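You operate a simulated robot arm through the tools that you are given. There is no shell and no other tool.

You run a simulated robot arm. Do the job below in one go: nothing can be reset, and whatever is moved stays where it is left.

TASK
Put things in order on the top of the wooden table. At the end: the brown bed knob stands where the black basin plug stood; the yellow battery from the top of the wooden table is on the green tea tin; the bolt wedge from the top of the wooden table stands where the blue card pack stood; the blue card pack stands on top of the grey tub (marked "BEANS"); the black basin plug stands where the bolt wedge stood; whatever was shut is shut again. Leave all else as you found it, and nothing knocked over.

The check looks at the end state, three seconds after you hand in, the way a careful person would. Anything else that was tipped, shoved, dropped, spilled or broken makes it a failure.

THE ROBOT
A 6-joint arm with a two-finger parallel gripper, fixed in place. Base frame: the origin is at the foot of the arm, x ahead of it, y to its left, z up; the work surface is at about z = 0. Lengths are in mm, angles in rad, forces in N, time in s.
With the tool pointing down near the work surface it reaches from about 180 to 460 mm from the base axis. Its first joint turns from -1.222 to 1.222 rad. Payload 1.9 kg.
Tool frame: the origin (TCP) lies between the finger pads and is the grasp point; the fingertips stand 23 mm ahead of it; z points along the fingers, y is the line along which they close. Largest opening 94 mm; finger width 38, thickness 10; the body of the gripper, 54 by 96 mm, starts 39 mm behind the TCP.
Orientation is told as [roll, pitch, yaw] about the base's x, y, z axes, in that order, counted from this pose: with the fingers straight down and closing along the base's y, the tool's x points along the base's -x, its y along +y and its z along -z.

THE INTERFACE
- The arm moves only by the tool play_rows. Its argument "deltas" is a list of rows, each an object of numbers (a shift or turn left out is 0, a gripper value left out holds the last): "wx", "wy", "wz": the turn, a rotation vector about the tool's x, y, z in rad; "x", "y", "z": the shift along the tool's x, y, z in mm; "gripper": the gripper command, from -1 (fully open) to 1 (shut), values between in proportion. In form: [{"wx": .., "wy": .., "wz": .., "x": .., "y": .., "z": .., "gripper": ..}, ...]. A call has 1 to 20 rows; each row is the pose to reach, as a shift and turn from the pose commanded when the call began, along the tool's axes at that moment. A row lasts 0.2 s, in which the tool goes at most 50 mm and 0.15 rad; a call with a longer step from one row to the next is refused whole, and so is a gripper value outside its range. Where a pose cannot be reached the arm comes as near as it can. A force on the tool above 40 N (or 10 N above the force at the start of the call, whichever is more), or a blocked arm, ends the call early, and 0.2 s more pass. The fingers move at their own pace (about 108 mm/s each) and stop on an object; they squeeze with about 43 N. The grip force told is the motor's: it shows also when the fingers shut on nothing. Time passes only in rows, and 0.2 s behind the last, so rows that repeat a pose let the fingers close. It gives the time, the measured TCP pose, the force on the tool (base axes), the opening and the grip force at its end, in the units of the frame above (readings bear some noise), with the torque about the TCP (base axes, N m) and any sound that the robot's microphone picked up.
- Cameras (640 x 400 px; columns grow to the right, rows downward): "scene" is fixed at [46.7, 302, 425.9]; the picture's right is [-0.85, -0.53, 0.00], its down [-0.29, 0.46, -0.84] and it looks along [0.44, -0.71, -0.54] (base axes); focal length 214 px, centre (320, 200). "wrist" rides on the gripper at [86, 16, -75] in the tool frame; the picture's right is [-0.18, 0.98, 0.00], its down [-0.58, -0.11, -0.81] and it looks along [-0.79, -0.15, 0.59] (tool axes); focal length 243 px, centre (320, 200). There is no depth. A picture from a camera that has moved, and an enlarged one, comes with that camera's place and axes in the base frame and with its lens.
- snapshot(camera): a new picture of that camera. No time passes.
- zoom(camera, box): a new picture of the part [left, top, right, bottom] of that camera's present view, enlarged. No time passes.
- job_done(): hands the job in; it is judged then, once.

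Nothing tells you positions but the pictures and the camera data. Unless the task says otherwise, let go and move clear before handing in.

The tools are called after ">>>" as a command line: name --argument value ..., lists and objects as JSON in quotes. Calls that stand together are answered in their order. play_rows: Moves the arm, as the interface text tells. Its arguments: {"type":"object","properties":{"deltas":{"type":"array","items":{"type":"object","properties":{"wx":{"type":"number"},"wy":{"type":"number"},"wz":{"type":"number"},"x":{"type":"number"},"y":{"type":"number"},"z":{"type":"number"},"gripper":{"type":"number"}}}}},"required":["deltas"]} The other tools are called the same way: snapshot (camera) takes a picture; zoom (camera, box) takes an enlarged picture of a part of a camera's view; job_done () hands the job in.

At the start:

```text
time_s: 0.0
position: [278.3, -121.6, 388.9]
orientation: [0.003, -0.002, 0.0]
wrist_force: [-1.3, -1.0, -0.1]
wrist_torque: [-0.01, 0.01, 0.05]
gripper_width: 94.1
grasp_force: 0.0
```

scene: 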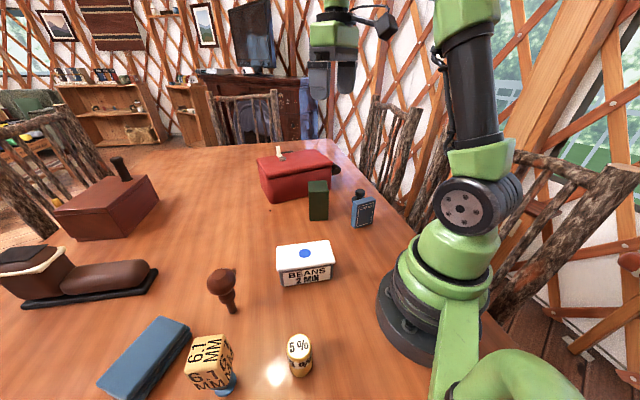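
wrist: 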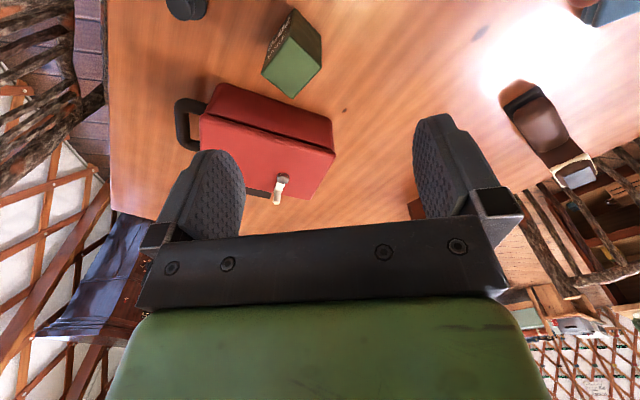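

I see a table with a red box, a dark green tin, a blue bottle, a grey/white "BEANS" tub, a brown knob, a blue pack, a yellow cube-like thing on a blue base, a yellow cylinder, and other items. I'll zoom in to identify them before moving.

>>> zoom --camera "scene" --box '[80, 240, 340, 400]'

>>> zoom --camera "scene" --box '[240, 130, 400, 230]'

>>> zoom --camera "scene" --box '[0, 140, 200, 310]'

>>> zoom --camera "wrist" --box '[100, 0, 400, 220]'

```text
2.46 times, centred on (210, 320) of scene
camera zoom: at [46.7, 302.0, 425.9], right [-0.85, -0.53, 0.0], down [-0.29, 0.46, -0.84], along [0.44, -0.71, -0.54], focal length 528 px, centre (591, -95)
```

zoom: 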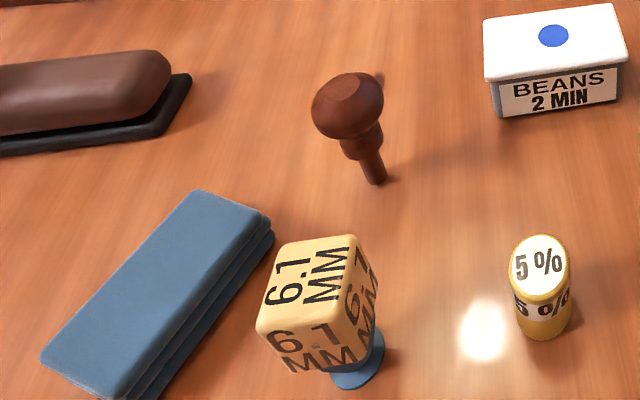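

```text
4.00 times, centred on (320, 180) of scene
camera zoom: at [46.7, 302.0, 425.9], right [-0.85, -0.53, 0.0], down [-0.29, 0.46, -0.84], along [0.44, -0.71, -0.54], focal length 858 px, centre (320, 280)
```

zoom: 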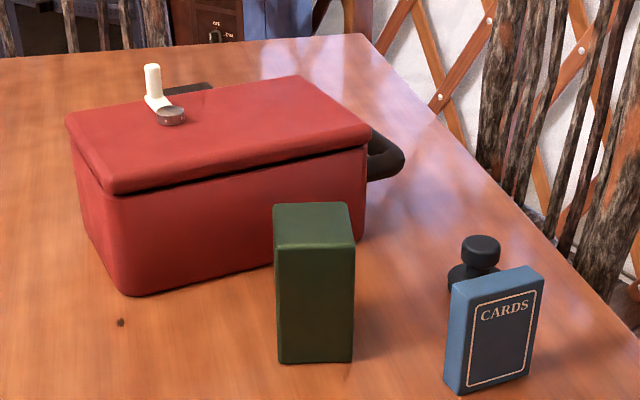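

```text
2.35 times, centred on (100, 225) of scene
camera zoom: at [46.7, 302.0, 425.9], right [-0.85, -0.53, 0.0], down [-0.29, 0.46, -0.84], along [0.44, -0.71, -0.54], focal length 505 px, centre (838, 141)
```

zoom: 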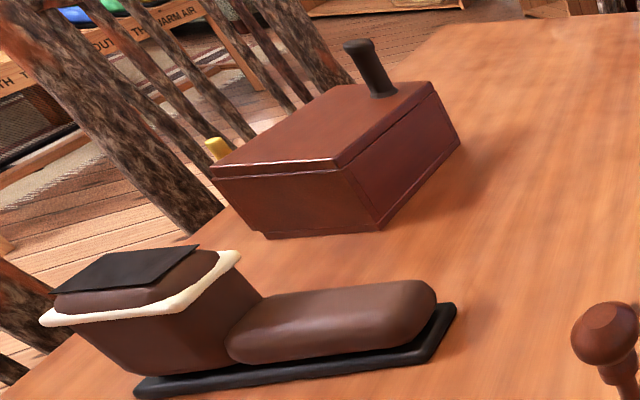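

```text
1.82 times, centred on (250, 110) of wrist
camera zoom: at [192.6, -104.6, 461.5], right [0.18, 0.98, 0.0], down [0.58, -0.11, 0.81], along [0.79, -0.15, -0.59], focal length 441 px, centre (447, 364)
```

zoom: 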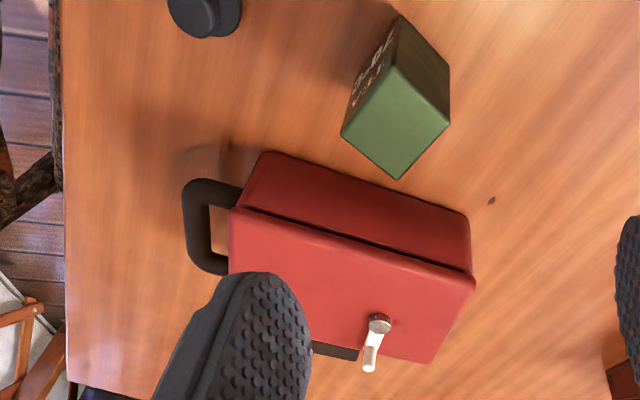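

I'm taking closer looks at the unclear items: the "6.1 MM" cube, the "5 %" cylinder, the yellow bit behind the brown box, and the thing on the red box.

>>> zoom --camera "scene" --box '[170, 320, 330, 400]'

>>> zoom --camera "scene" --box '[20, 150, 140, 225]'

>>> zoom --camera "scene" --box '[260, 135, 340, 185]'

>>> zoom --camera "scene" --box '[0, 230, 80, 320]'

>>> zoom --camera "wrist" --box '[480, 0, 640, 200]'

```text
4.00 times, centred on (250, 360) of scene
camera zoom: at [46.7, 302.0, 425.9], right [-0.85, -0.53, 0.0], down [-0.29, 0.46, -0.84], along [0.44, -0.71, -0.54], focal length 858 px, centre (600, -440)
```

zoom: 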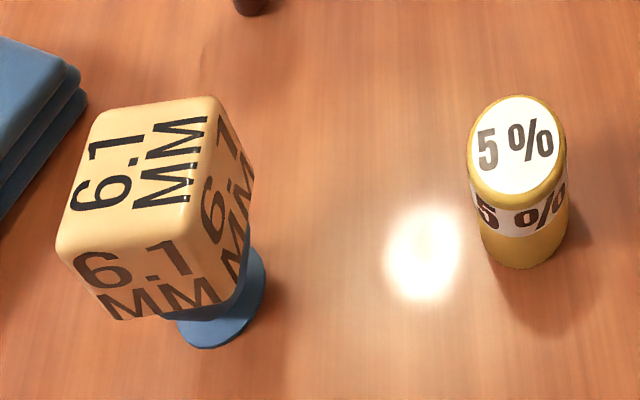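

```text
5.33 times, centred on (80, 188) of scene
camera zoom: at [46.7, 302.0, 425.9], right [-0.85, -0.53, 0.0], down [-0.29, 0.46, -0.84], along [0.44, -0.71, -0.54], focal length 1144 px, centre (1600, 267)
```

zoom: 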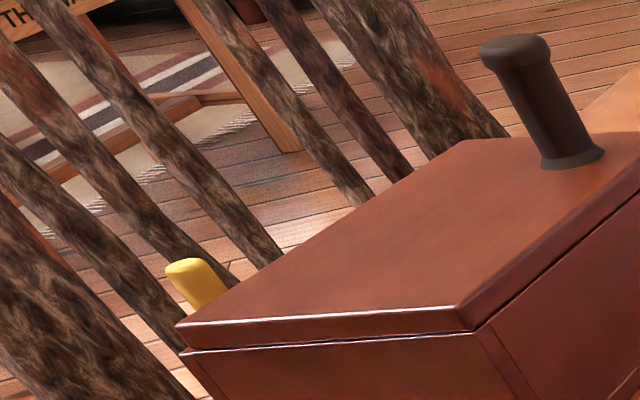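

```text
8.00 times, centred on (300, 160) of scene
camera zoom: at [46.7, 302.0, 425.9], right [-0.85, -0.53, 0.0], down [-0.29, 0.46, -0.84], along [0.44, -0.71, -0.54], focal length 1716 px, centre (480, 520)
```

zoom: 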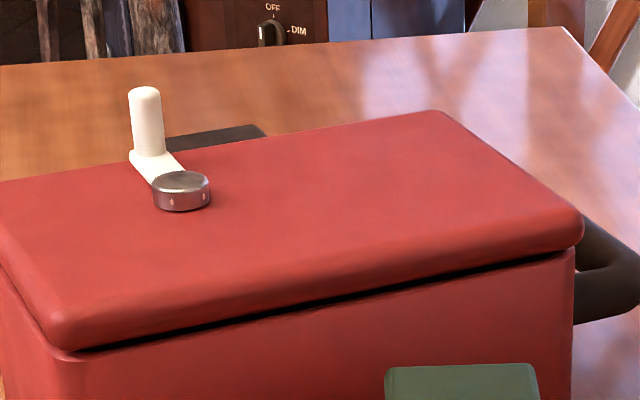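

```text
4.44 times, centred on (40, 275) of scene
camera zoom: at [46.7, 302.0, 425.9], right [-0.85, -0.53, 0.0], down [-0.29, 0.46, -0.84], along [0.44, -0.71, -0.54], focal length 953 px, centre (1564, -133)
```

zoom: 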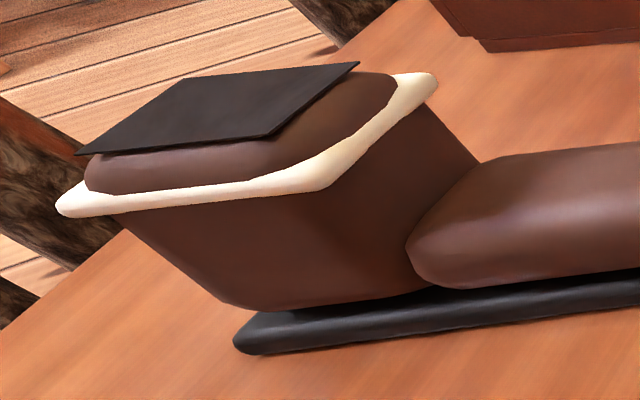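

```text
2.00 times, centred on (560, 100) of wrist
camera zoom: at [192.6, -104.6, 461.5], right [0.18, 0.98, 0.0], down [0.58, -0.11, 0.81], along [0.79, -0.15, -0.59], focal length 485 px, centre (-160, 400)
```

zoom: 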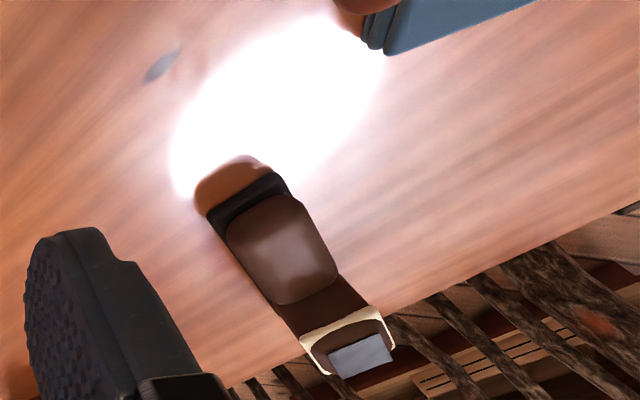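

The far items (brown box, shoe-like thing) look out of reach, so the things to handle should be near the base. I'll swing the wrist camera over to the left side to identify the "6.1 MM" and "5 %" pieces up close.

>>> play_rows --deltas '[{"x": 13, "y": 37}, {"x": 26, "y": 74}, {"x": 38, "y": 111}, {"x": 51, "y": 149}, {"x": 64, "y": 186}, {"x": 77, "y": 223}, {"x": 90, "y": 260}, {"x": 102, "y": 297}, {"x": 115, "y": 334}, {"x": 128, "y": 360}]'

>>> snapshot --camera "wrist"

>>> snapshot --camera "scene"

```text
time_s: 2.2
position: [150.2, 238.9, 387.7]
orientation: [0.001, 0.0, 0.001]
wrist_force: [0.4, 0.2, 0.1]
wrist_torque: [0.02, 0.0, 0.02]
gripper_width: 93.7
grasp_force: 0.1
```

```text
taken
camera wrist: at [64.2, 254.9, 461.0], right [0.18, 0.98, 0.0], down [0.58, -0.11, 0.81], along [0.79, -0.15, -0.59], focal length 243 px, centre (320, 200)
```

wrist: 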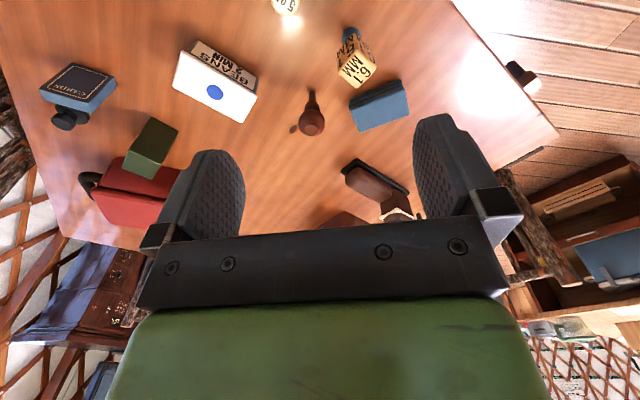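

```text
taken
```

scene: 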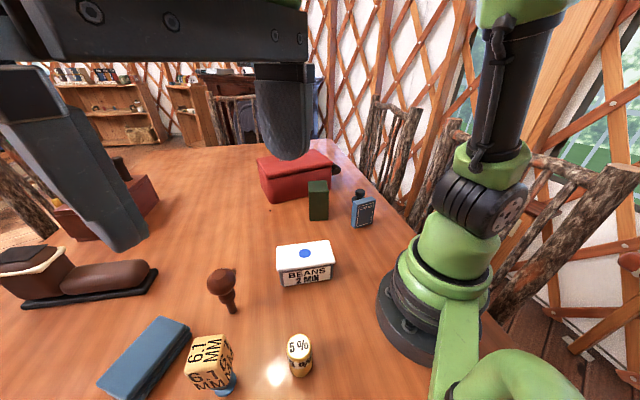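

From here almost everything reachable is in view. I'm zooming in on each part.

>>> zoom --camera "wrist" --box '[250, 0, 450, 140]'

>>> zoom --camera "wrist" --box '[20, 30, 280, 240]'

>>> zoom --camera "wrist" --box '[440, 0, 640, 160]'

>>> zoom --camera "wrist" --box '[270, 130, 430, 240]'

```text
2.86 times, centred on (350, 70) of wrist
camera zoom: at [64.2, 254.9, 461.0], right [0.18, 0.98, 0.0], down [0.58, -0.11, 0.81], along [0.79, -0.15, -0.59], focal length 693 px, centre (234, 571)
```

zoom: 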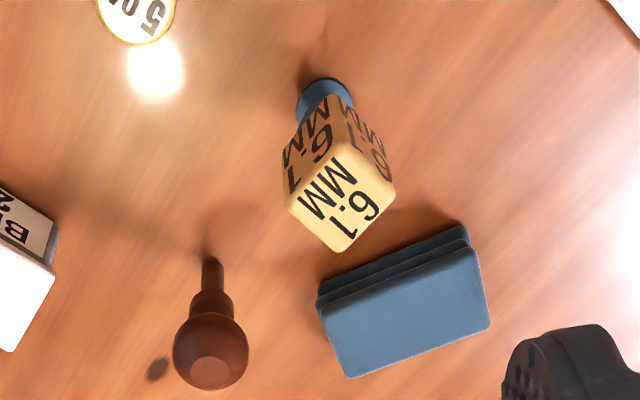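

```text
1.90 times, centred on (150, 135) of wrist
camera zoom: at [64.2, 254.9, 461.0], right [0.18, 0.98, 0.0], down [0.58, -0.11, 0.81], along [0.79, -0.15, -0.59], focal length 462 px, centre (644, 324)
```

zoom: 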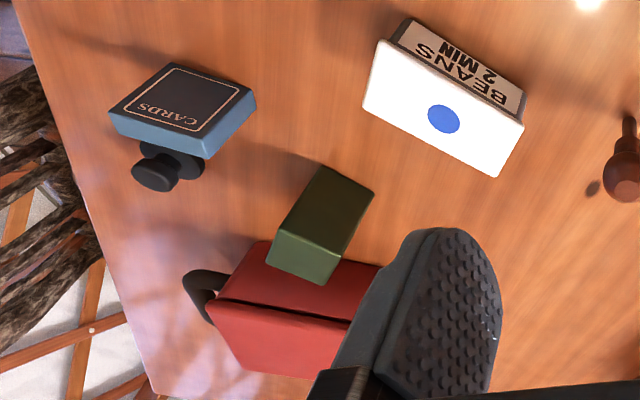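

```text
2.50 times, centred on (540, 80) of wrist
camera zoom: at [64.2, 254.9, 461.0], right [0.18, 0.98, 0.0], down [0.58, -0.11, 0.81], along [0.79, -0.15, -0.59], focal length 606 px, centre (-230, 500)
```

zoom: 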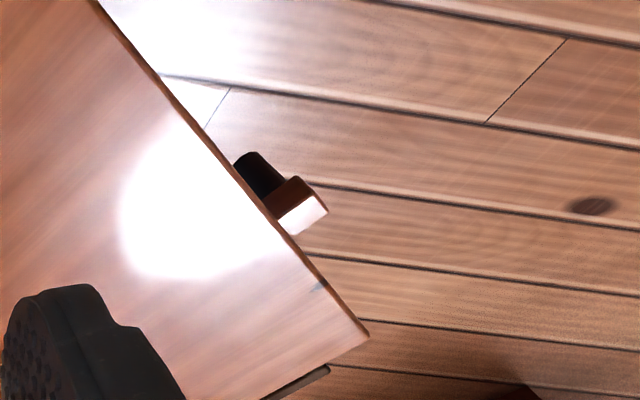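

```text
3.64 times, centred on (350, 185) of wrist
camera zoom: at [64.2, 254.9, 461.0], right [0.18, 0.98, 0.0], down [0.58, -0.11, 0.81], along [0.79, -0.15, -0.59], focal length 882 px, centre (211, 254)
```

zoom: 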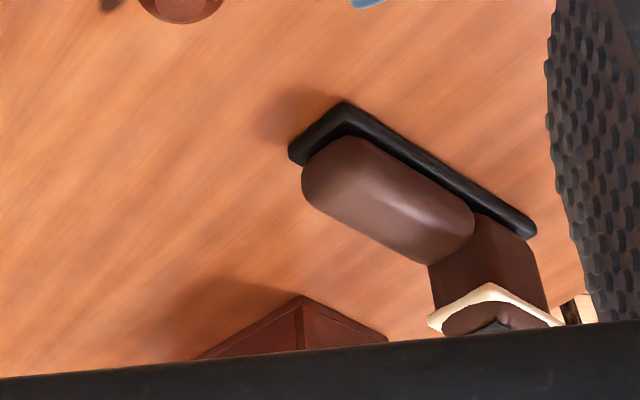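

The 5 % cylinder must be the yellow battery and the 6.1 MM block on the blue foot must be the bolt wedge. Nothing else on the table fits those names. I'm dropping the camera lower over this side to measure their shapes.

>>> play_rows --deltas '[{"x": 5, "z": 42}, {"x": 10, "z": 84}, {"x": 15, "z": 126}, {"x": 20, "z": 168}, {"x": 25, "z": 205}]'

>>> snapshot --camera "wrist"

>>> snapshot --camera "scene"

```text
time_s: 3.4
position: [127.3, 239.1, 181.3]
orientation: [0.002, -0.003, 0.0]
wrist_force: [-0.6, 0.0, 0.6]
wrist_torque: [0.02, -0.03, 0.02]
gripper_width: 93.8
grasp_force: 0.1
```

```text
taken
camera wrist: at [40.2, 255.8, 255.1], right [0.18, 0.98, 0.0], down [0.58, -0.11, 0.81], along [0.79, -0.15, -0.59], focal length 243 px, centre (320, 200)
```

wrist: 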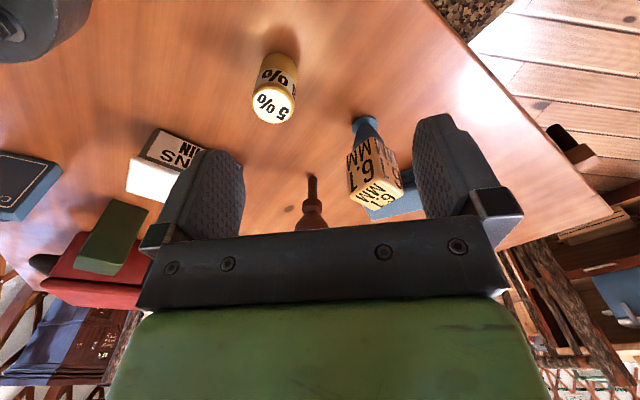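

```text
taken
```

scene: 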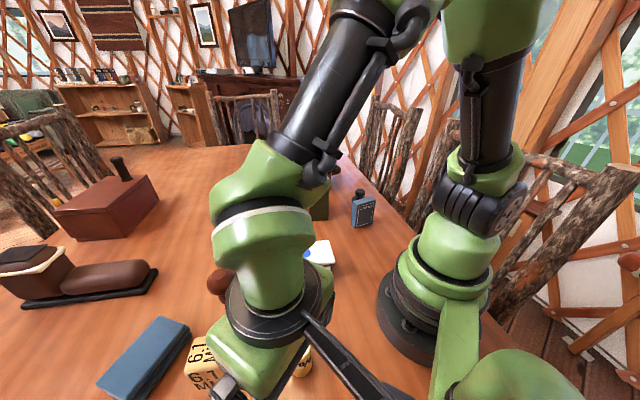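

>>> zoom --camera "wrist" --box '[220, 30, 420, 230]'

>>> zoom --camera "wrist" --box '[330, 100, 430, 220]'

>>> zoom --camera "wrist" --box '[230, 30, 330, 140]'

```text
2.00 times, centred on (320, 130) of wrist
camera zoom: at [40.2, 255.8, 255.1], right [0.18, 0.98, 0.0], down [0.58, -0.11, 0.81], along [0.79, -0.15, -0.59], focal length 485 px, centre (320, 340)
```

zoom: 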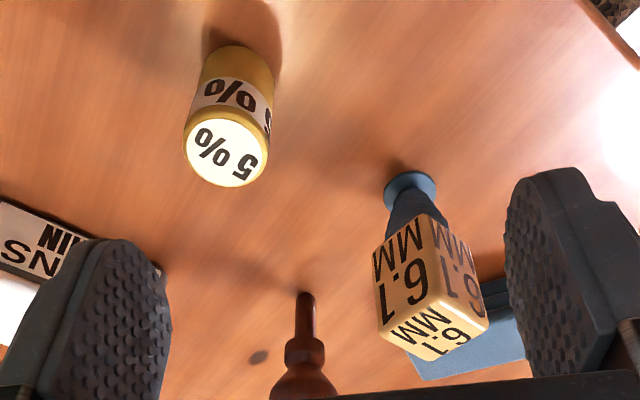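

```text
3.33 times, centred on (380, 160) of wrist
camera zoom: at [40.2, 255.8, 255.1], right [0.18, 0.98, 0.0], down [0.58, -0.11, 0.81], along [0.79, -0.15, -0.59], focal length 809 px, centre (120, 333)
```

zoom: 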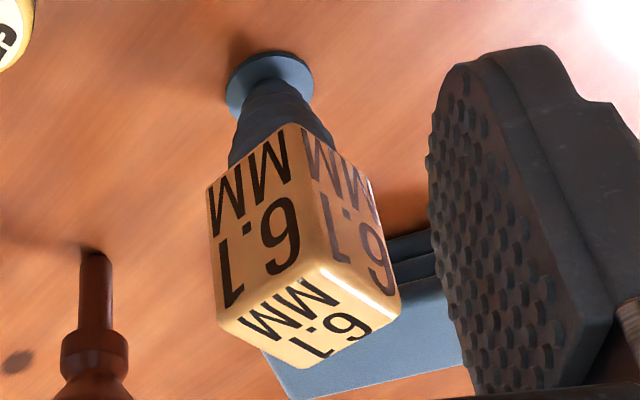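

```text
3.64 times, centred on (280, 85) of wrist
camera zoom: at [40.2, 255.8, 255.1], right [0.18, 0.98, 0.0], down [0.58, -0.11, 0.81], along [0.79, -0.15, -0.59], focal length 882 px, centre (466, 618)
```

zoom: 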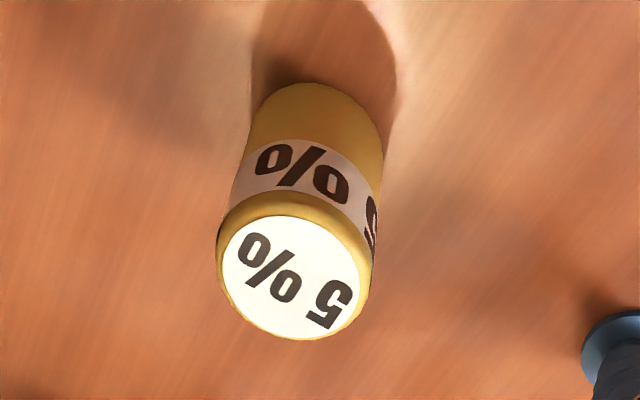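

Measured so far:
- Battery about (153, 191), diameter about 36 and height about 64.
- Bolt wedge about (236, 276), head about 37 square, top about 110.
- Knob about (321, 191).

Next I swing right to measure the cards, plug and tin.

>>> play_rows --deltas '[{"x": -8, "y": -9, "z": -39}, {"x": -18, "y": -34, "z": -74}, {"x": -33, "y": -64, "z": -109, "wz": 0.1}, {"x": -53, "y": -99, "z": -129, "wz": 0.2}, {"x": -73, "y": -139, "z": -139, "wz": 0.3}, {"x": -88, "y": -182, "z": -144, "wz": 0.4}, {"x": -95, "y": -227, "z": -144, "wz": 0.5}, {"x": -93, "y": -273, "z": -139, "wz": 0.6}, {"x": -81, "y": -316, "z": -129, "wz": 0.7}, {"x": -63, "y": -351, "z": -111, "wz": 0.7}, {"x": -43, "y": -374, "z": -79, "wz": 0.7}, {"x": -23, "y": -384, "z": -44, "wz": 0.7}]'

>>> snapshot --camera "wrist"

>>> snapshot --camera "scene"

```text
time_s: 6.0
position: [149.3, -146.2, 227.3]
orientation: [0.002, 0.002, -0.698]
wrist_force: [0.2, -0.5, -0.8]
wrist_torque: [0.03, 0.0, 0.02]
gripper_width: 93.9
grasp_force: 0.0
```

```text
taken
camera wrist: at [93.4, -77.0, 301.1], right [0.77, 0.63, 0.0], down [0.37, -0.46, 0.81], along [0.51, -0.62, -0.59], focal length 243 px, centre (320, 200)
```

wrist: 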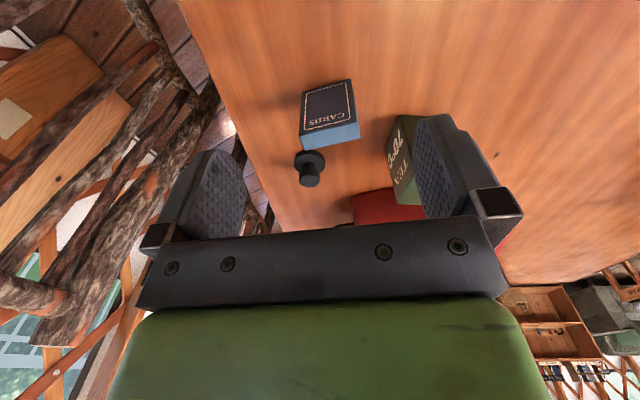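

```text
taken
```

scene: 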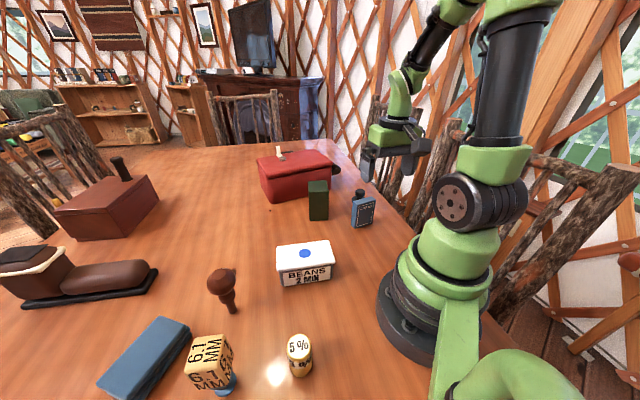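

>>> zoom --camera "wrist" --box '[270, 60, 430, 220]'

>>> zoom --camera "wrist" --box '[280, 60, 380, 200]'

```text
2.50 times, centred on (350, 140) of wrist
camera zoom: at [93.4, -77.0, 301.1], right [0.77, 0.63, 0.0], down [0.37, -0.46, 0.81], along [0.51, -0.62, -0.59], focal length 606 px, centre (245, 350)
```

zoom: 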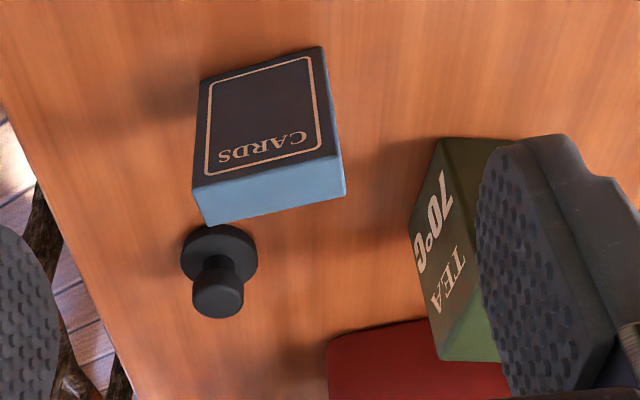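

```text
2.86 times, centred on (330, 130) of wrist
camera zoom: at [93.4, -77.0, 301.1], right [0.77, 0.63, 0.0], down [0.37, -0.46, 0.81], along [0.51, -0.62, -0.59], focal length 693 px, centre (291, 400)
```

zoom: 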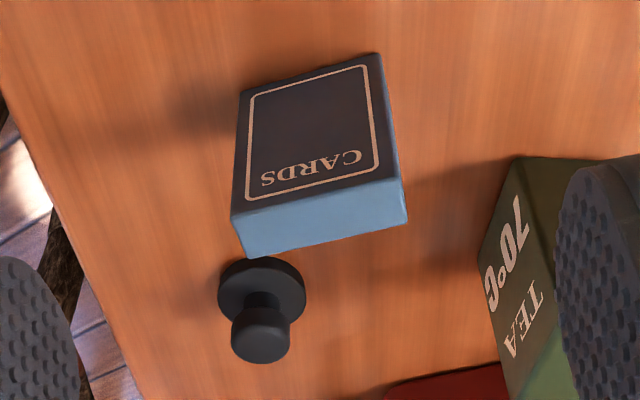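

I now have the cards at (212, -205), width axis 54° and 88 tall. The plug is at (266, -314), about 49 tall, and the tin's top centre is about (353, -175) at about 106 high. I move above the cards and check alignment before descending.

>>> play_rows --deltas '[{"x": -29, "y": -1.5, "z": 26, "wz": -0.03, "gripper": -1}, {"x": -58, "y": -3, "z": 52, "wz": -0.06}, {"x": -87, "y": -4.4, "z": 78, "wz": -0.07}]'

>>> snapshot --camera "wrist"

>>> zoom --camera "scene" --box '[300, 130, 440, 240]'

```text
time_s: 6.8
position: [213.1, -203.5, 147.6]
orientation: [0.001, 0.0, -0.63]
wrist_force: [0.1, -0.7, 0.9]
wrist_torque: [0.0, 0.0, -0.01]
gripper_width: 94.1
grasp_force: 0.1
```

```text
taken
camera wrist: at [152.4, -139.3, 221.5], right [0.73, 0.69, 0.0], down [0.4, -0.43, 0.81], along [0.55, -0.59, -0.59], focal length 243 px, centre (320, 200)
```

wrist: 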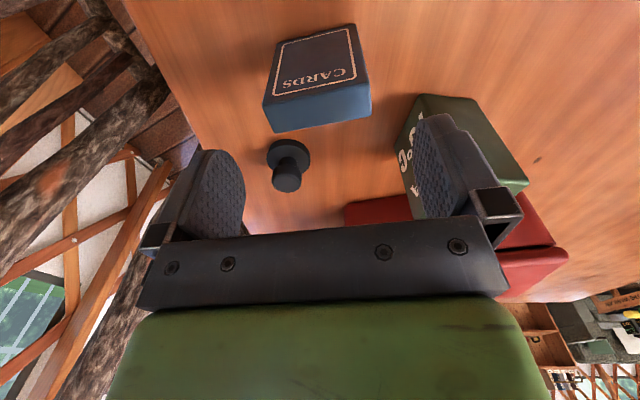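

```text
3.64 times, centred on (370, 185) of scene
camera zoom: at [46.7, 302.1, 425.9], right [-0.85, -0.53, 0.0], down [-0.29, 0.46, -0.84], along [0.44, -0.71, -0.54], focal length 780 px, centre (138, 254)
```

zoom: 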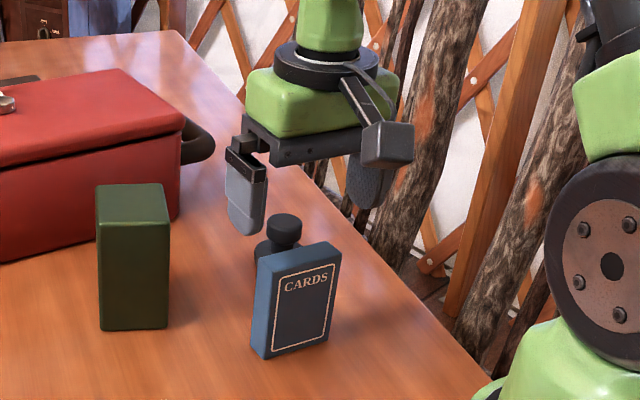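

The alignment above the cards checks out to within about 1 mm. I descend, grip across the width, and lift slightly to check the grip.

>>> play_rows --deltas '[{"z": 30}, {"z": 60}, {"z": 80}, {"z": 88}, {"z": 88}]'

>>> snapshot --camera "wrist"

>>> zoom --camera "scene" --box '[300, 130, 440, 240]'

```text
time_s: 8.0
position: [213.2, -203.2, 59.7]
orientation: [0.002, 0.001, -0.632]
wrist_force: [-0.1, -0.1, 0.2]
wrist_torque: [0.01, -0.05, -0.01]
gripper_width: 94.0
grasp_force: 0.1
```

```text
taken
camera wrist: at [153.1, -139.2, 134.1], right [0.73, 0.69, 0.0], down [0.4, -0.43, 0.81], along [0.55, -0.59, -0.59], focal length 243 px, centre (320, 200)
```

wrist: 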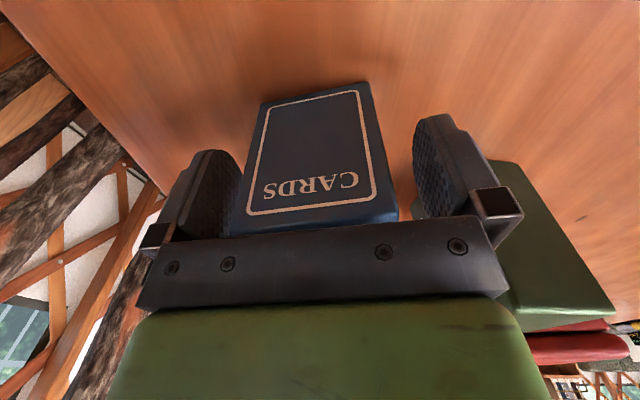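

```text
3.64 times, centred on (370, 185) of scene
camera zoom: at [46.7, 302.0, 425.9], right [-0.85, -0.53, 0.0], down [-0.29, 0.46, -0.84], along [0.44, -0.71, -0.54], focal length 780 px, centre (138, 254)
```

zoom: 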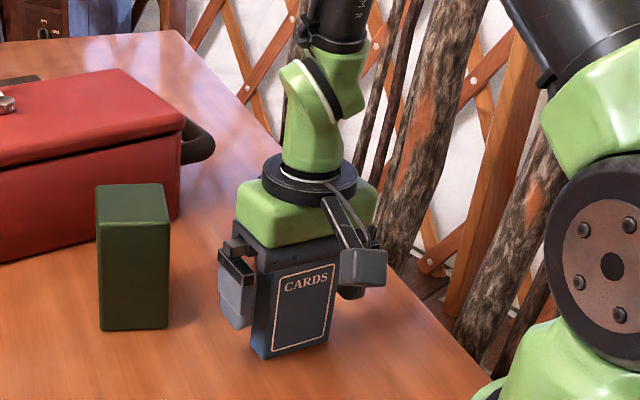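

The fingers straddle the pack. I'm closing and lifting.

>>> play_rows --deltas '[{"gripper": 0}, {"gripper": 0.3}, {"gripper": 1}, {"gripper": 1}, {"gripper": 1, "z": -5}, {"gripper": 1, "z": -20}]'

>>> zoom --camera "scene" --box '[300, 130, 440, 240]'

```text
time_s: 9.4
position: [213.1, -203.7, 80.3]
orientation: [0.002, -0.002, -0.63]
wrist_force: [-1.0, 0.0, -1.7]
wrist_torque: [0.02, 0.01, -0.01]
gripper_width: 66.0
grasp_force: 43.1
```

```text
3.64 times, centred on (370, 185) of scene
camera zoom: at [46.7, 302.0, 425.9], right [-0.85, -0.53, 0.0], down [-0.29, 0.46, -0.84], along [0.44, -0.71, -0.54], focal length 780 px, centre (138, 254)
```

zoom: 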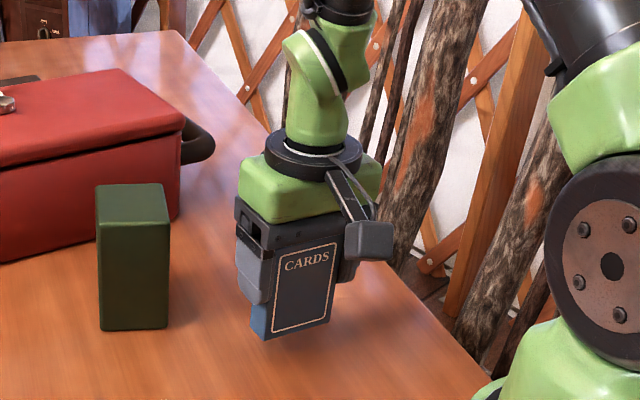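

The pack is held (66 mm wide) with its bottom about 60 mm below the TCP. I lift and carry it over the BEANS tub, and look before lowering.

>>> play_rows --deltas '[{"z": -45}, {"z": -88}, {"z": -128, "x": 8, "y": 18}, {"z": -150, "x": 24, "y": 55, "wz": 0.05}, {"z": -150, "x": 40, "y": 93, "wz": 0.1}, {"z": -150, "x": 57, "y": 131, "wz": 0.17}, {"z": -150, "x": 74, "y": 172, "wz": 0.17}, {"z": -150, "x": 92, "y": 213, "wz": 0.17}, {"z": -150, "x": 92, "y": 213, "wz": 0.17}]'

>>> snapshot --camera "wrist"

>>> snapshot --camera "scene"

```text
time_s: 11.4
position: [264.4, 21.2, 231.9]
orientation: [0.002, -0.002, -0.802]
wrist_force: [-0.1, 0.2, -0.9]
wrist_torque: [-0.02, 0.01, 0.03]
gripper_width: 65.6
grasp_force: 43.1
```

```text
taken
camera wrist: at [215.5, 95.3, 304.6], right [0.83, 0.55, 0.0], down [0.33, -0.49, 0.81], along [0.45, -0.67, -0.59], focal length 243 px, centre (320, 200)
```

wrist: 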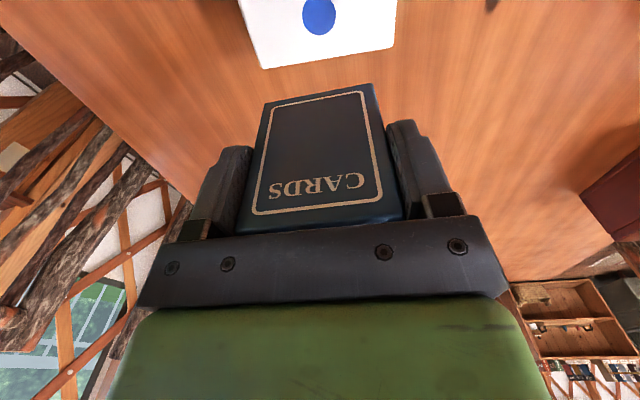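

```text
taken
```

scene: 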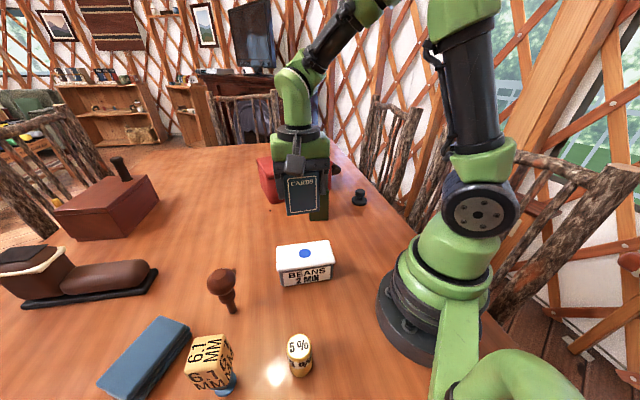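

>>> zoom --camera "scene" --box '[260, 225, 350, 300]'

>>> zoom --camera "wrist" --box '[220, 0, 420, 120]'

```text
5.33 times, centred on (305, 262) of scene
camera zoom: at [46.7, 302.1, 425.9], right [-0.85, -0.53, 0.0], down [-0.29, 0.46, -0.84], along [0.44, -0.71, -0.54], focal length 1144 px, centre (400, -133)
```

zoom: 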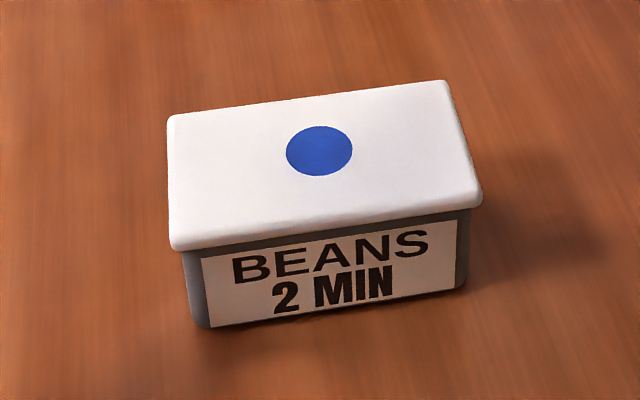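

```text
3.20 times, centred on (320, 60) of wrist
camera zoom: at [215.5, 95.3, 304.6], right [0.83, 0.55, 0.0], down [0.33, -0.49, 0.81], along [0.45, -0.67, -0.59], focal length 776 px, centre (320, 648)
```

zoom: 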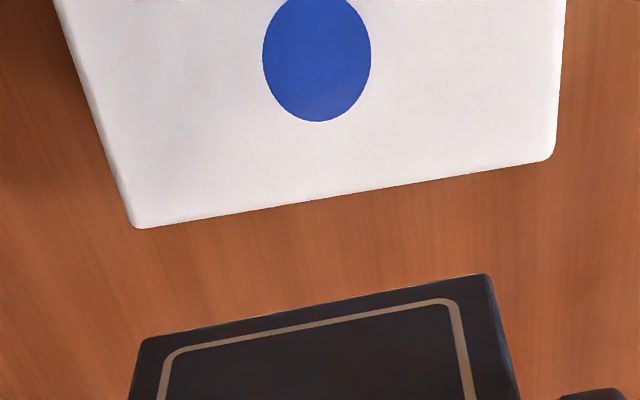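

The tub lid is about 126 × 70 with its centre near (256, 31) and top at about 61 ± 5. I shift over the centre and descend to just above it.

>>> play_rows --deltas '[{"x": 6, "y": 0.5, "z": 30}, {"x": 13.2, "y": 1.2, "z": 60}, {"x": 13.2, "y": 1.2, "z": 88}, {"x": 13.2, "y": 1.2, "z": 97}, {"x": 13.2, "y": 1.2, "z": 97}]'

>>> zoom --camera "scene" --box '[240, 180, 370, 300]'

>>> snapshot --camera "wrist"

```text
time_s: 12.6
position: [256.0, 31.2, 134.4]
orientation: [0.002, 0.0, -0.8]
wrist_force: [0.2, 0.1, -0.6]
wrist_torque: [0.0, 0.0, 0.0]
gripper_width: 65.7
grasp_force: 42.9
```

```text
3.33 times, centred on (305, 240) of scene
camera zoom: at [46.7, 302.0, 425.9], right [-0.85, -0.53, 0.0], down [-0.29, 0.46, -0.84], along [0.44, -0.71, -0.54], focal length 715 px, centre (370, 67)
```

zoom: 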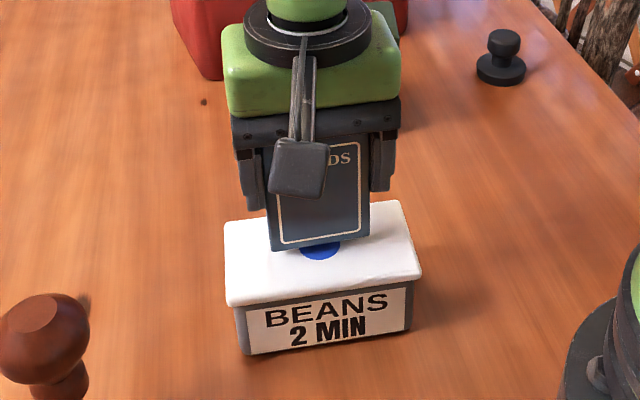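

```text
taken
camera wrist: at [207.8, 106.4, 207.3], right [0.83, 0.55, 0.0], down [0.33, -0.49, 0.81], along [0.45, -0.67, -0.59], focal length 243 px, centre (320, 200)
```

wrist: 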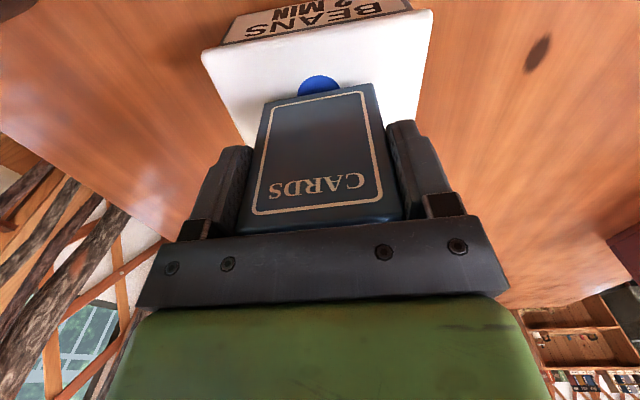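

Centred over the dot. I lower in small steps and watch the force.

>>> play_rows --deltas '[{"z": 2}, {"z": 4}, {"z": 6}, {"z": 6}]'

>>> play_rows --deltas '[{"z": 1}, {"z": 2}, {"z": 3}, {"z": 3}]'

>>> zoom --camera "scene" --box '[260, 200, 350, 290]'

```text
time_s: 13.6
position: [256.3, 33.0, 128.0]
orientation: [0.002, -0.002, -0.801]
wrist_force: [0.3, -0.1, -1.2]
wrist_torque: [0.01, -0.03, 0.01]
gripper_width: 65.6
grasp_force: 42.7
```

```text
time_s: 14.5
position: [256.8, 33.1, 127.2]
orientation: [0.004, -0.001, -0.802]
wrist_force: [-2.6, -0.5, 10.9]
wrist_torque: [-0.18, 0.29, -0.01]
gripper_width: 65.6
grasp_force: 42.4
stopped in row 4: the force on the tool passed its limit at 42 N (the readings are from after the stop); the commanded pose is now the measured one
```

```text
4.44 times, centred on (305, 245) of scene
camera zoom: at [46.7, 302.0, 425.9], right [-0.85, -0.53, 0.0], down [-0.29, 0.46, -0.84], along [0.44, -0.71, -0.54], focal length 953 px, centre (387, 0)
```

zoom: 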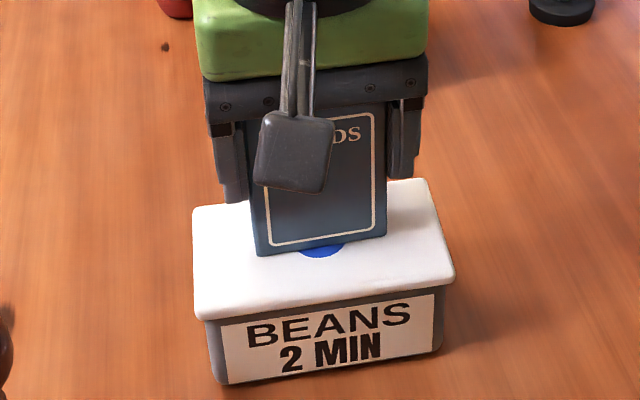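

Contact is at TCP z of about 127, so the lid top is about 67. I ease up slightly and open.

>>> play_rows --deltas '[{"z": -0.6}, {"z": -0.6}]'

>>> play_rows --deltas '[{"z": 0, "gripper": 0.3}, {"z": 0, "gripper": 0.1}, {"z": 0, "gripper": -0.3}, {"z": 0, "gripper": -1}, {"z": 0, "gripper": -1}]'

>>> zoom --camera "scene" --box '[260, 200, 350, 290]'

>>> snapshot --camera "wrist"

```text
time_s: 15.1
position: [256.8, 33.9, 127.6]
orientation: [0.003, -0.003, -0.802]
wrist_force: [-0.8, 0.5, -0.9]
wrist_torque: [0.02, 0.02, -0.01]
gripper_width: 65.6
grasp_force: 42.9
```

```text
time_s: 16.3
position: [256.4, 32.6, 128.2]
orientation: [0.004, -0.002, -0.801]
wrist_force: [0.0, 0.5, -0.3]
wrist_torque: [-0.03, -0.02, 0.0]
gripper_width: 94.1
grasp_force: 0.1
```

```text
4.44 times, centred on (305, 245) of scene
camera zoom: at [46.7, 302.0, 425.9], right [-0.85, -0.53, 0.0], down [-0.29, 0.46, -0.84], along [0.44, -0.71, -0.54], focal length 953 px, centre (387, 0)
```

zoom: 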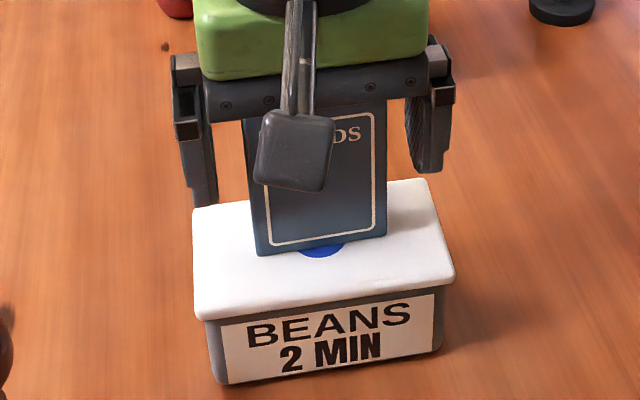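

```text
taken
camera wrist: at [207.5, 106.1, 200.6], right [0.83, 0.55, 0.0], down [0.32, -0.49, 0.81], along [0.45, -0.67, -0.59], focal length 243 px, centre (320, 200)
```

wrist: 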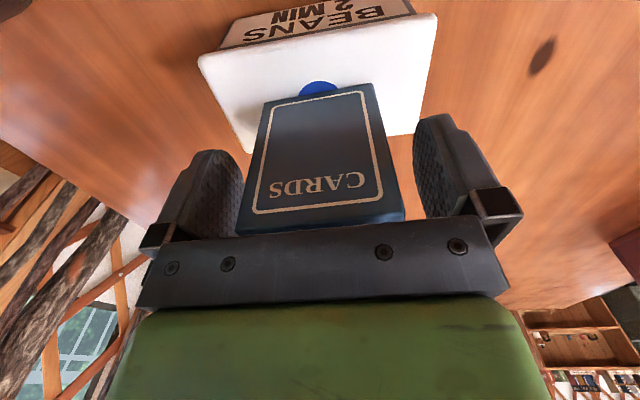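

The pack stands on the tub. I rise straight up and go to view the bolt wedge with the gripper yawed to about +45°.

>>> play_rows --deltas '[{"z": -40}, {"z": -80}, {"z": -114}, {"z": -114, "x": 16, "y": 8, "wz": -0.145}, {"z": -114, "x": 31, "y": 15, "wz": -0.29}, {"z": -114, "x": 47, "y": 23, "wz": -0.435}, {"z": -114, "x": 63, "y": 30, "wz": -0.58}, {"z": -114, "x": 79, "y": 38, "wz": -0.725}, {"z": -114, "x": 94, "y": 45, "wz": -0.87}, {"z": -114, "x": 110, "y": 53, "wz": -1.015}, {"z": -114, "x": 126, "y": 60, "wz": -1.16}, {"z": -114, "x": 142, "y": 68, "wz": -1.305}, {"z": -114, "x": 157, "y": 75, "wz": -1.45}, {"z": -114, "x": 173, "y": 83, "wz": -1.585}, {"z": -114, "x": 173, "y": 83, "wz": -1.585}]'

>>> snapshot --camera "scene"

>>> snapshot --camera "wrist"

>>> zoom --camera "wrist" --box '[240, 0, 440, 140]'

```text
time_s: 19.5
position: [194.1, 213.8, 240.6]
orientation: [-0.003, -0.004, 0.786]
wrist_force: [-0.5, -0.8, 0.8]
wrist_torque: [0.01, 0.0, -0.02]
gripper_width: 94.0
grasp_force: 0.0
```

```text
taken
```

scene: 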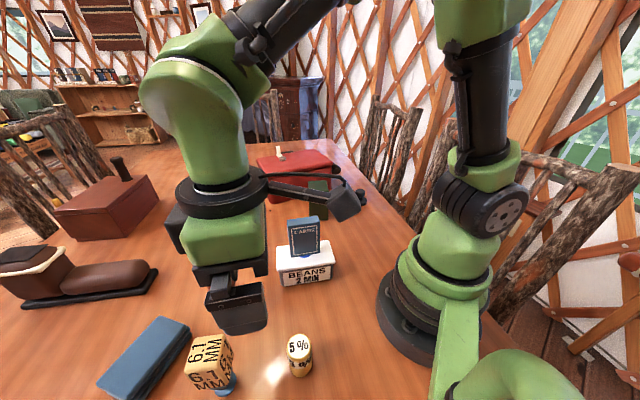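

```text
taken
camera wrist: at [122.4, 165.4, 313.5], right [-0.57, 0.82, 0.0], down [0.49, 0.33, 0.81], along [0.67, 0.46, -0.59], focal length 243 px, centre (320, 200)
```

wrist: 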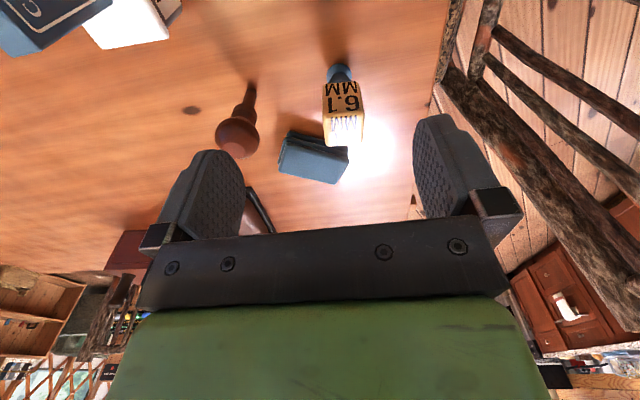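

```text
2.86 times, centred on (340, 70) of wrist
camera zoom: at [122.4, 165.4, 313.5], right [-0.57, 0.82, 0.0], down [0.49, 0.33, 0.81], along [0.67, 0.46, -0.59], focal length 693 px, centre (263, 571)
```

zoom: 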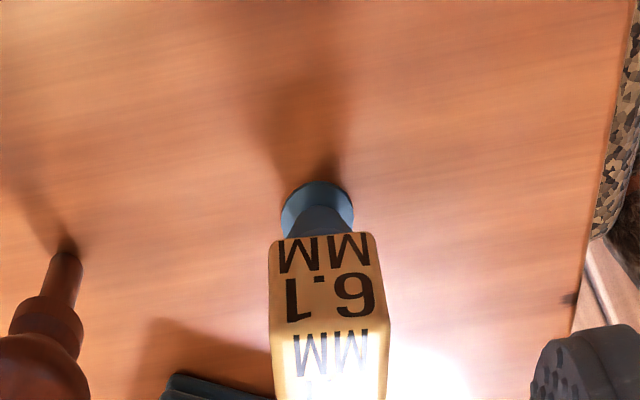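

The wedge's axis is near (238, 275.5) with its head faces at about 39°. I move above it and check from both cameras.

>>> play_rows --deltas '[{"x": -25, "y": 4, "z": 24, "wz": 0.05}, {"x": -50, "y": 8, "z": 47, "wz": 0.106}, {"x": -74.7, "y": 12.5, "z": 70, "wz": 0.106}, {"x": -74.7, "y": 12.5, "z": 70, "wz": 0.106}]'

>>> snapshot --camera "scene"

>>> snapshot --camera "wrist"

>>> zoom --camera "wrist" --box '[240, 0, 440, 140]'

```text
time_s: 20.5
position: [238.2, 277.1, 172.7]
orientation: [-0.003, -0.003, 0.677]
wrist_force: [1.3, 0.1, 0.0]
wrist_torque: [-0.01, 0.01, 0.01]
gripper_width: 94.1
grasp_force: 0.0
```

```text
taken
```

scene: 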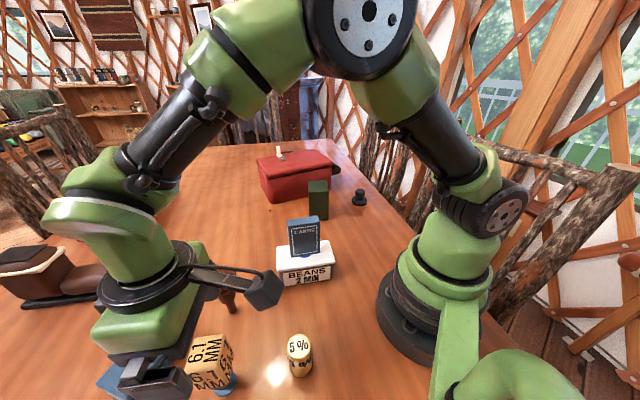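

```text
taken
camera wrist: at [161.3, 235.5, 244.6], right [-0.47, 0.88, 0.0], down [0.52, 0.28, 0.81], along [0.71, 0.38, -0.59], focal length 243 px, centre (320, 200)
```

wrist: 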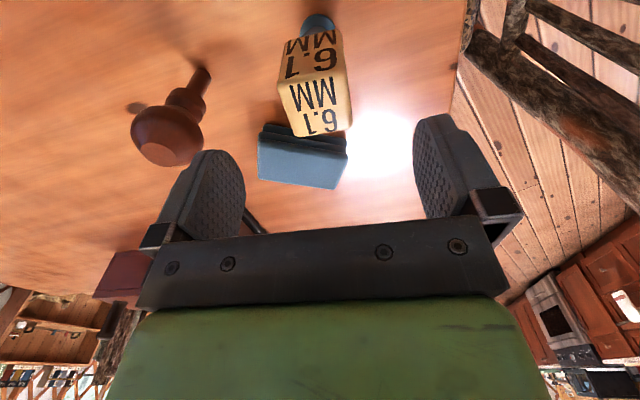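

```text
2.86 times, centred on (340, 70) of wrist
camera zoom: at [161.3, 235.5, 244.6], right [-0.47, 0.88, 0.0], down [0.52, 0.28, 0.81], along [0.71, 0.38, -0.59], focal length 693 px, centre (263, 571)
```

zoom: 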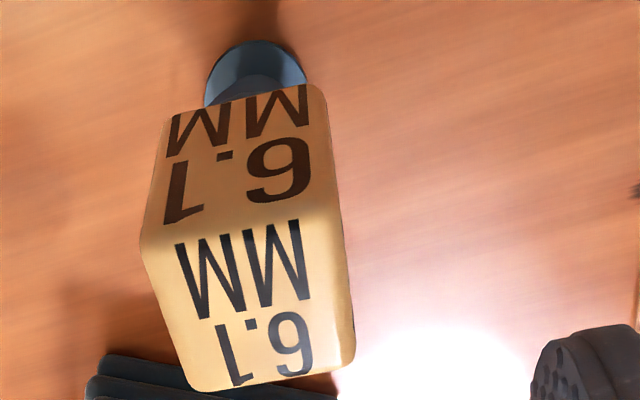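

The head centre is (239.7, 276.4), within 2 mm of the gripper axis. I make a small correction and descend open to TCP z of about 82.

>>> play_rows --deltas '[{"y": -1.2, "z": 25}, {"y": -1.2, "z": 50}, {"y": -1.2, "z": 75}, {"y": -1.2, "z": 90}, {"y": -1.2, "z": 90}]'

>>> snapshot --camera "wrist"

>>> snapshot --camera "scene"

```text
time_s: 21.7
position: [240.9, 275.5, 82.1]
orientation: [-0.001, -0.005, 0.679]
wrist_force: [-0.1, 0.1, -0.5]
wrist_torque: [0.0, -0.01, 0.01]
gripper_width: 94.0
grasp_force: 0.1
```

```text
taken
camera wrist: at [162.4, 233.7, 154.9], right [-0.47, 0.88, 0.0], down [0.52, 0.28, 0.81], along [0.71, 0.38, -0.59], focal length 243 px, centre (320, 200)
```

wrist: 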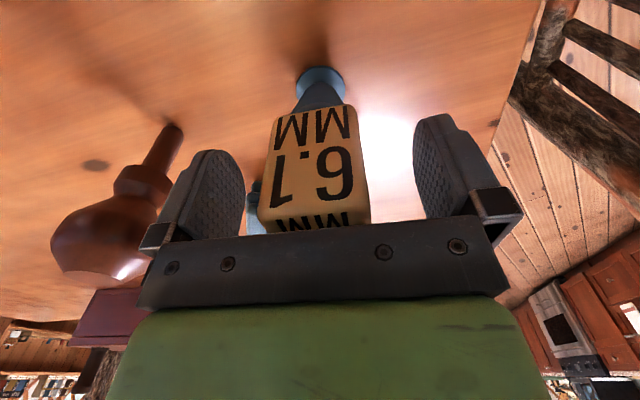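

```text
taken
```

scene: 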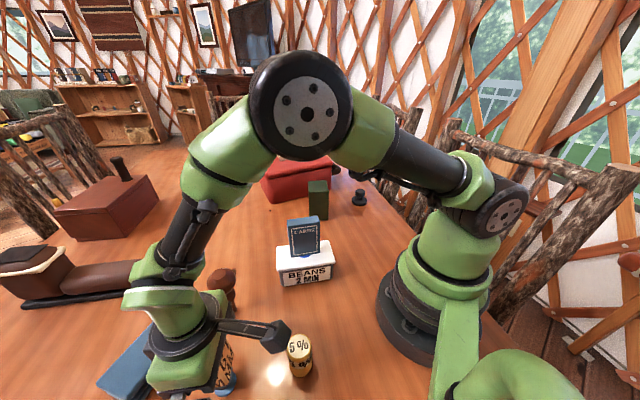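

>>> play_rows --deltas '[{"gripper": -0.3}, {"gripper": 0.1}, {"gripper": 1}, {"gripper": 1}, {"gripper": 1}]'

>>> play_rows --deltas '[{"z": -4}, {"z": -12}, {"z": -20}, {"z": -20}]'

>>> snapshot --camera "wrist"

>>> zoom --camera "scene" --box '[100, 240, 340, 400]'

```text
time_s: 22.9
position: [239.9, 275.7, 82.8]
orientation: [0.001, -0.005, 0.68]
wrist_force: [-0.9, 1.7, -0.2]
wrist_torque: [0.14, 0.06, -0.03]
gripper_width: 41.7
grasp_force: 43.0
```

```text
time_s: 23.9
position: [239.9, 275.5, 102.7]
orientation: [0.0, -0.004, 0.678]
wrist_force: [-0.7, -0.4, -2.0]
wrist_torque: [-0.01, 0.0, 0.02]
gripper_width: 41.8
grasp_force: 43.7
```

```text
taken
camera wrist: at [162.6, 233.4, 175.3], right [-0.47, 0.88, 0.0], down [0.52, 0.28, 0.81], along [0.71, 0.38, -0.59], focal length 243 px, centre (320, 200)
```

wrist: 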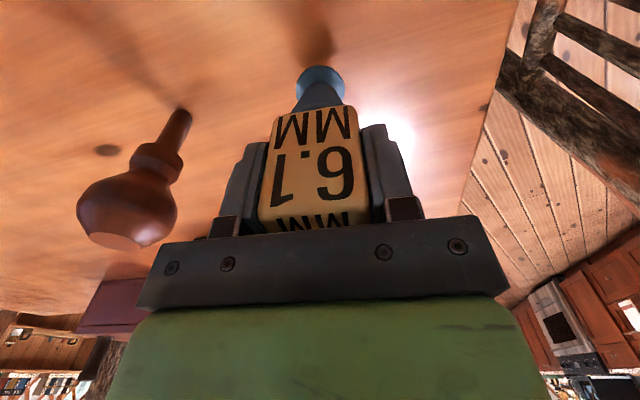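

```text
2.50 times, centred on (220, 320) of scene
camera zoom: at [46.7, 302.0, 425.9], right [-0.85, -0.53, 0.0], down [-0.29, 0.46, -0.84], along [0.44, -0.71, -0.54], focal length 536 px, centre (570, -100)
```

zoom: 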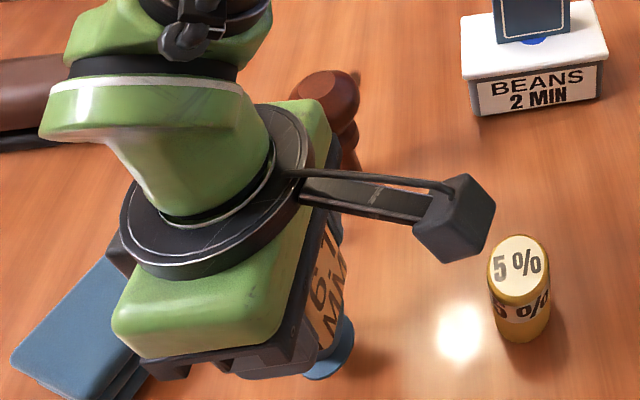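

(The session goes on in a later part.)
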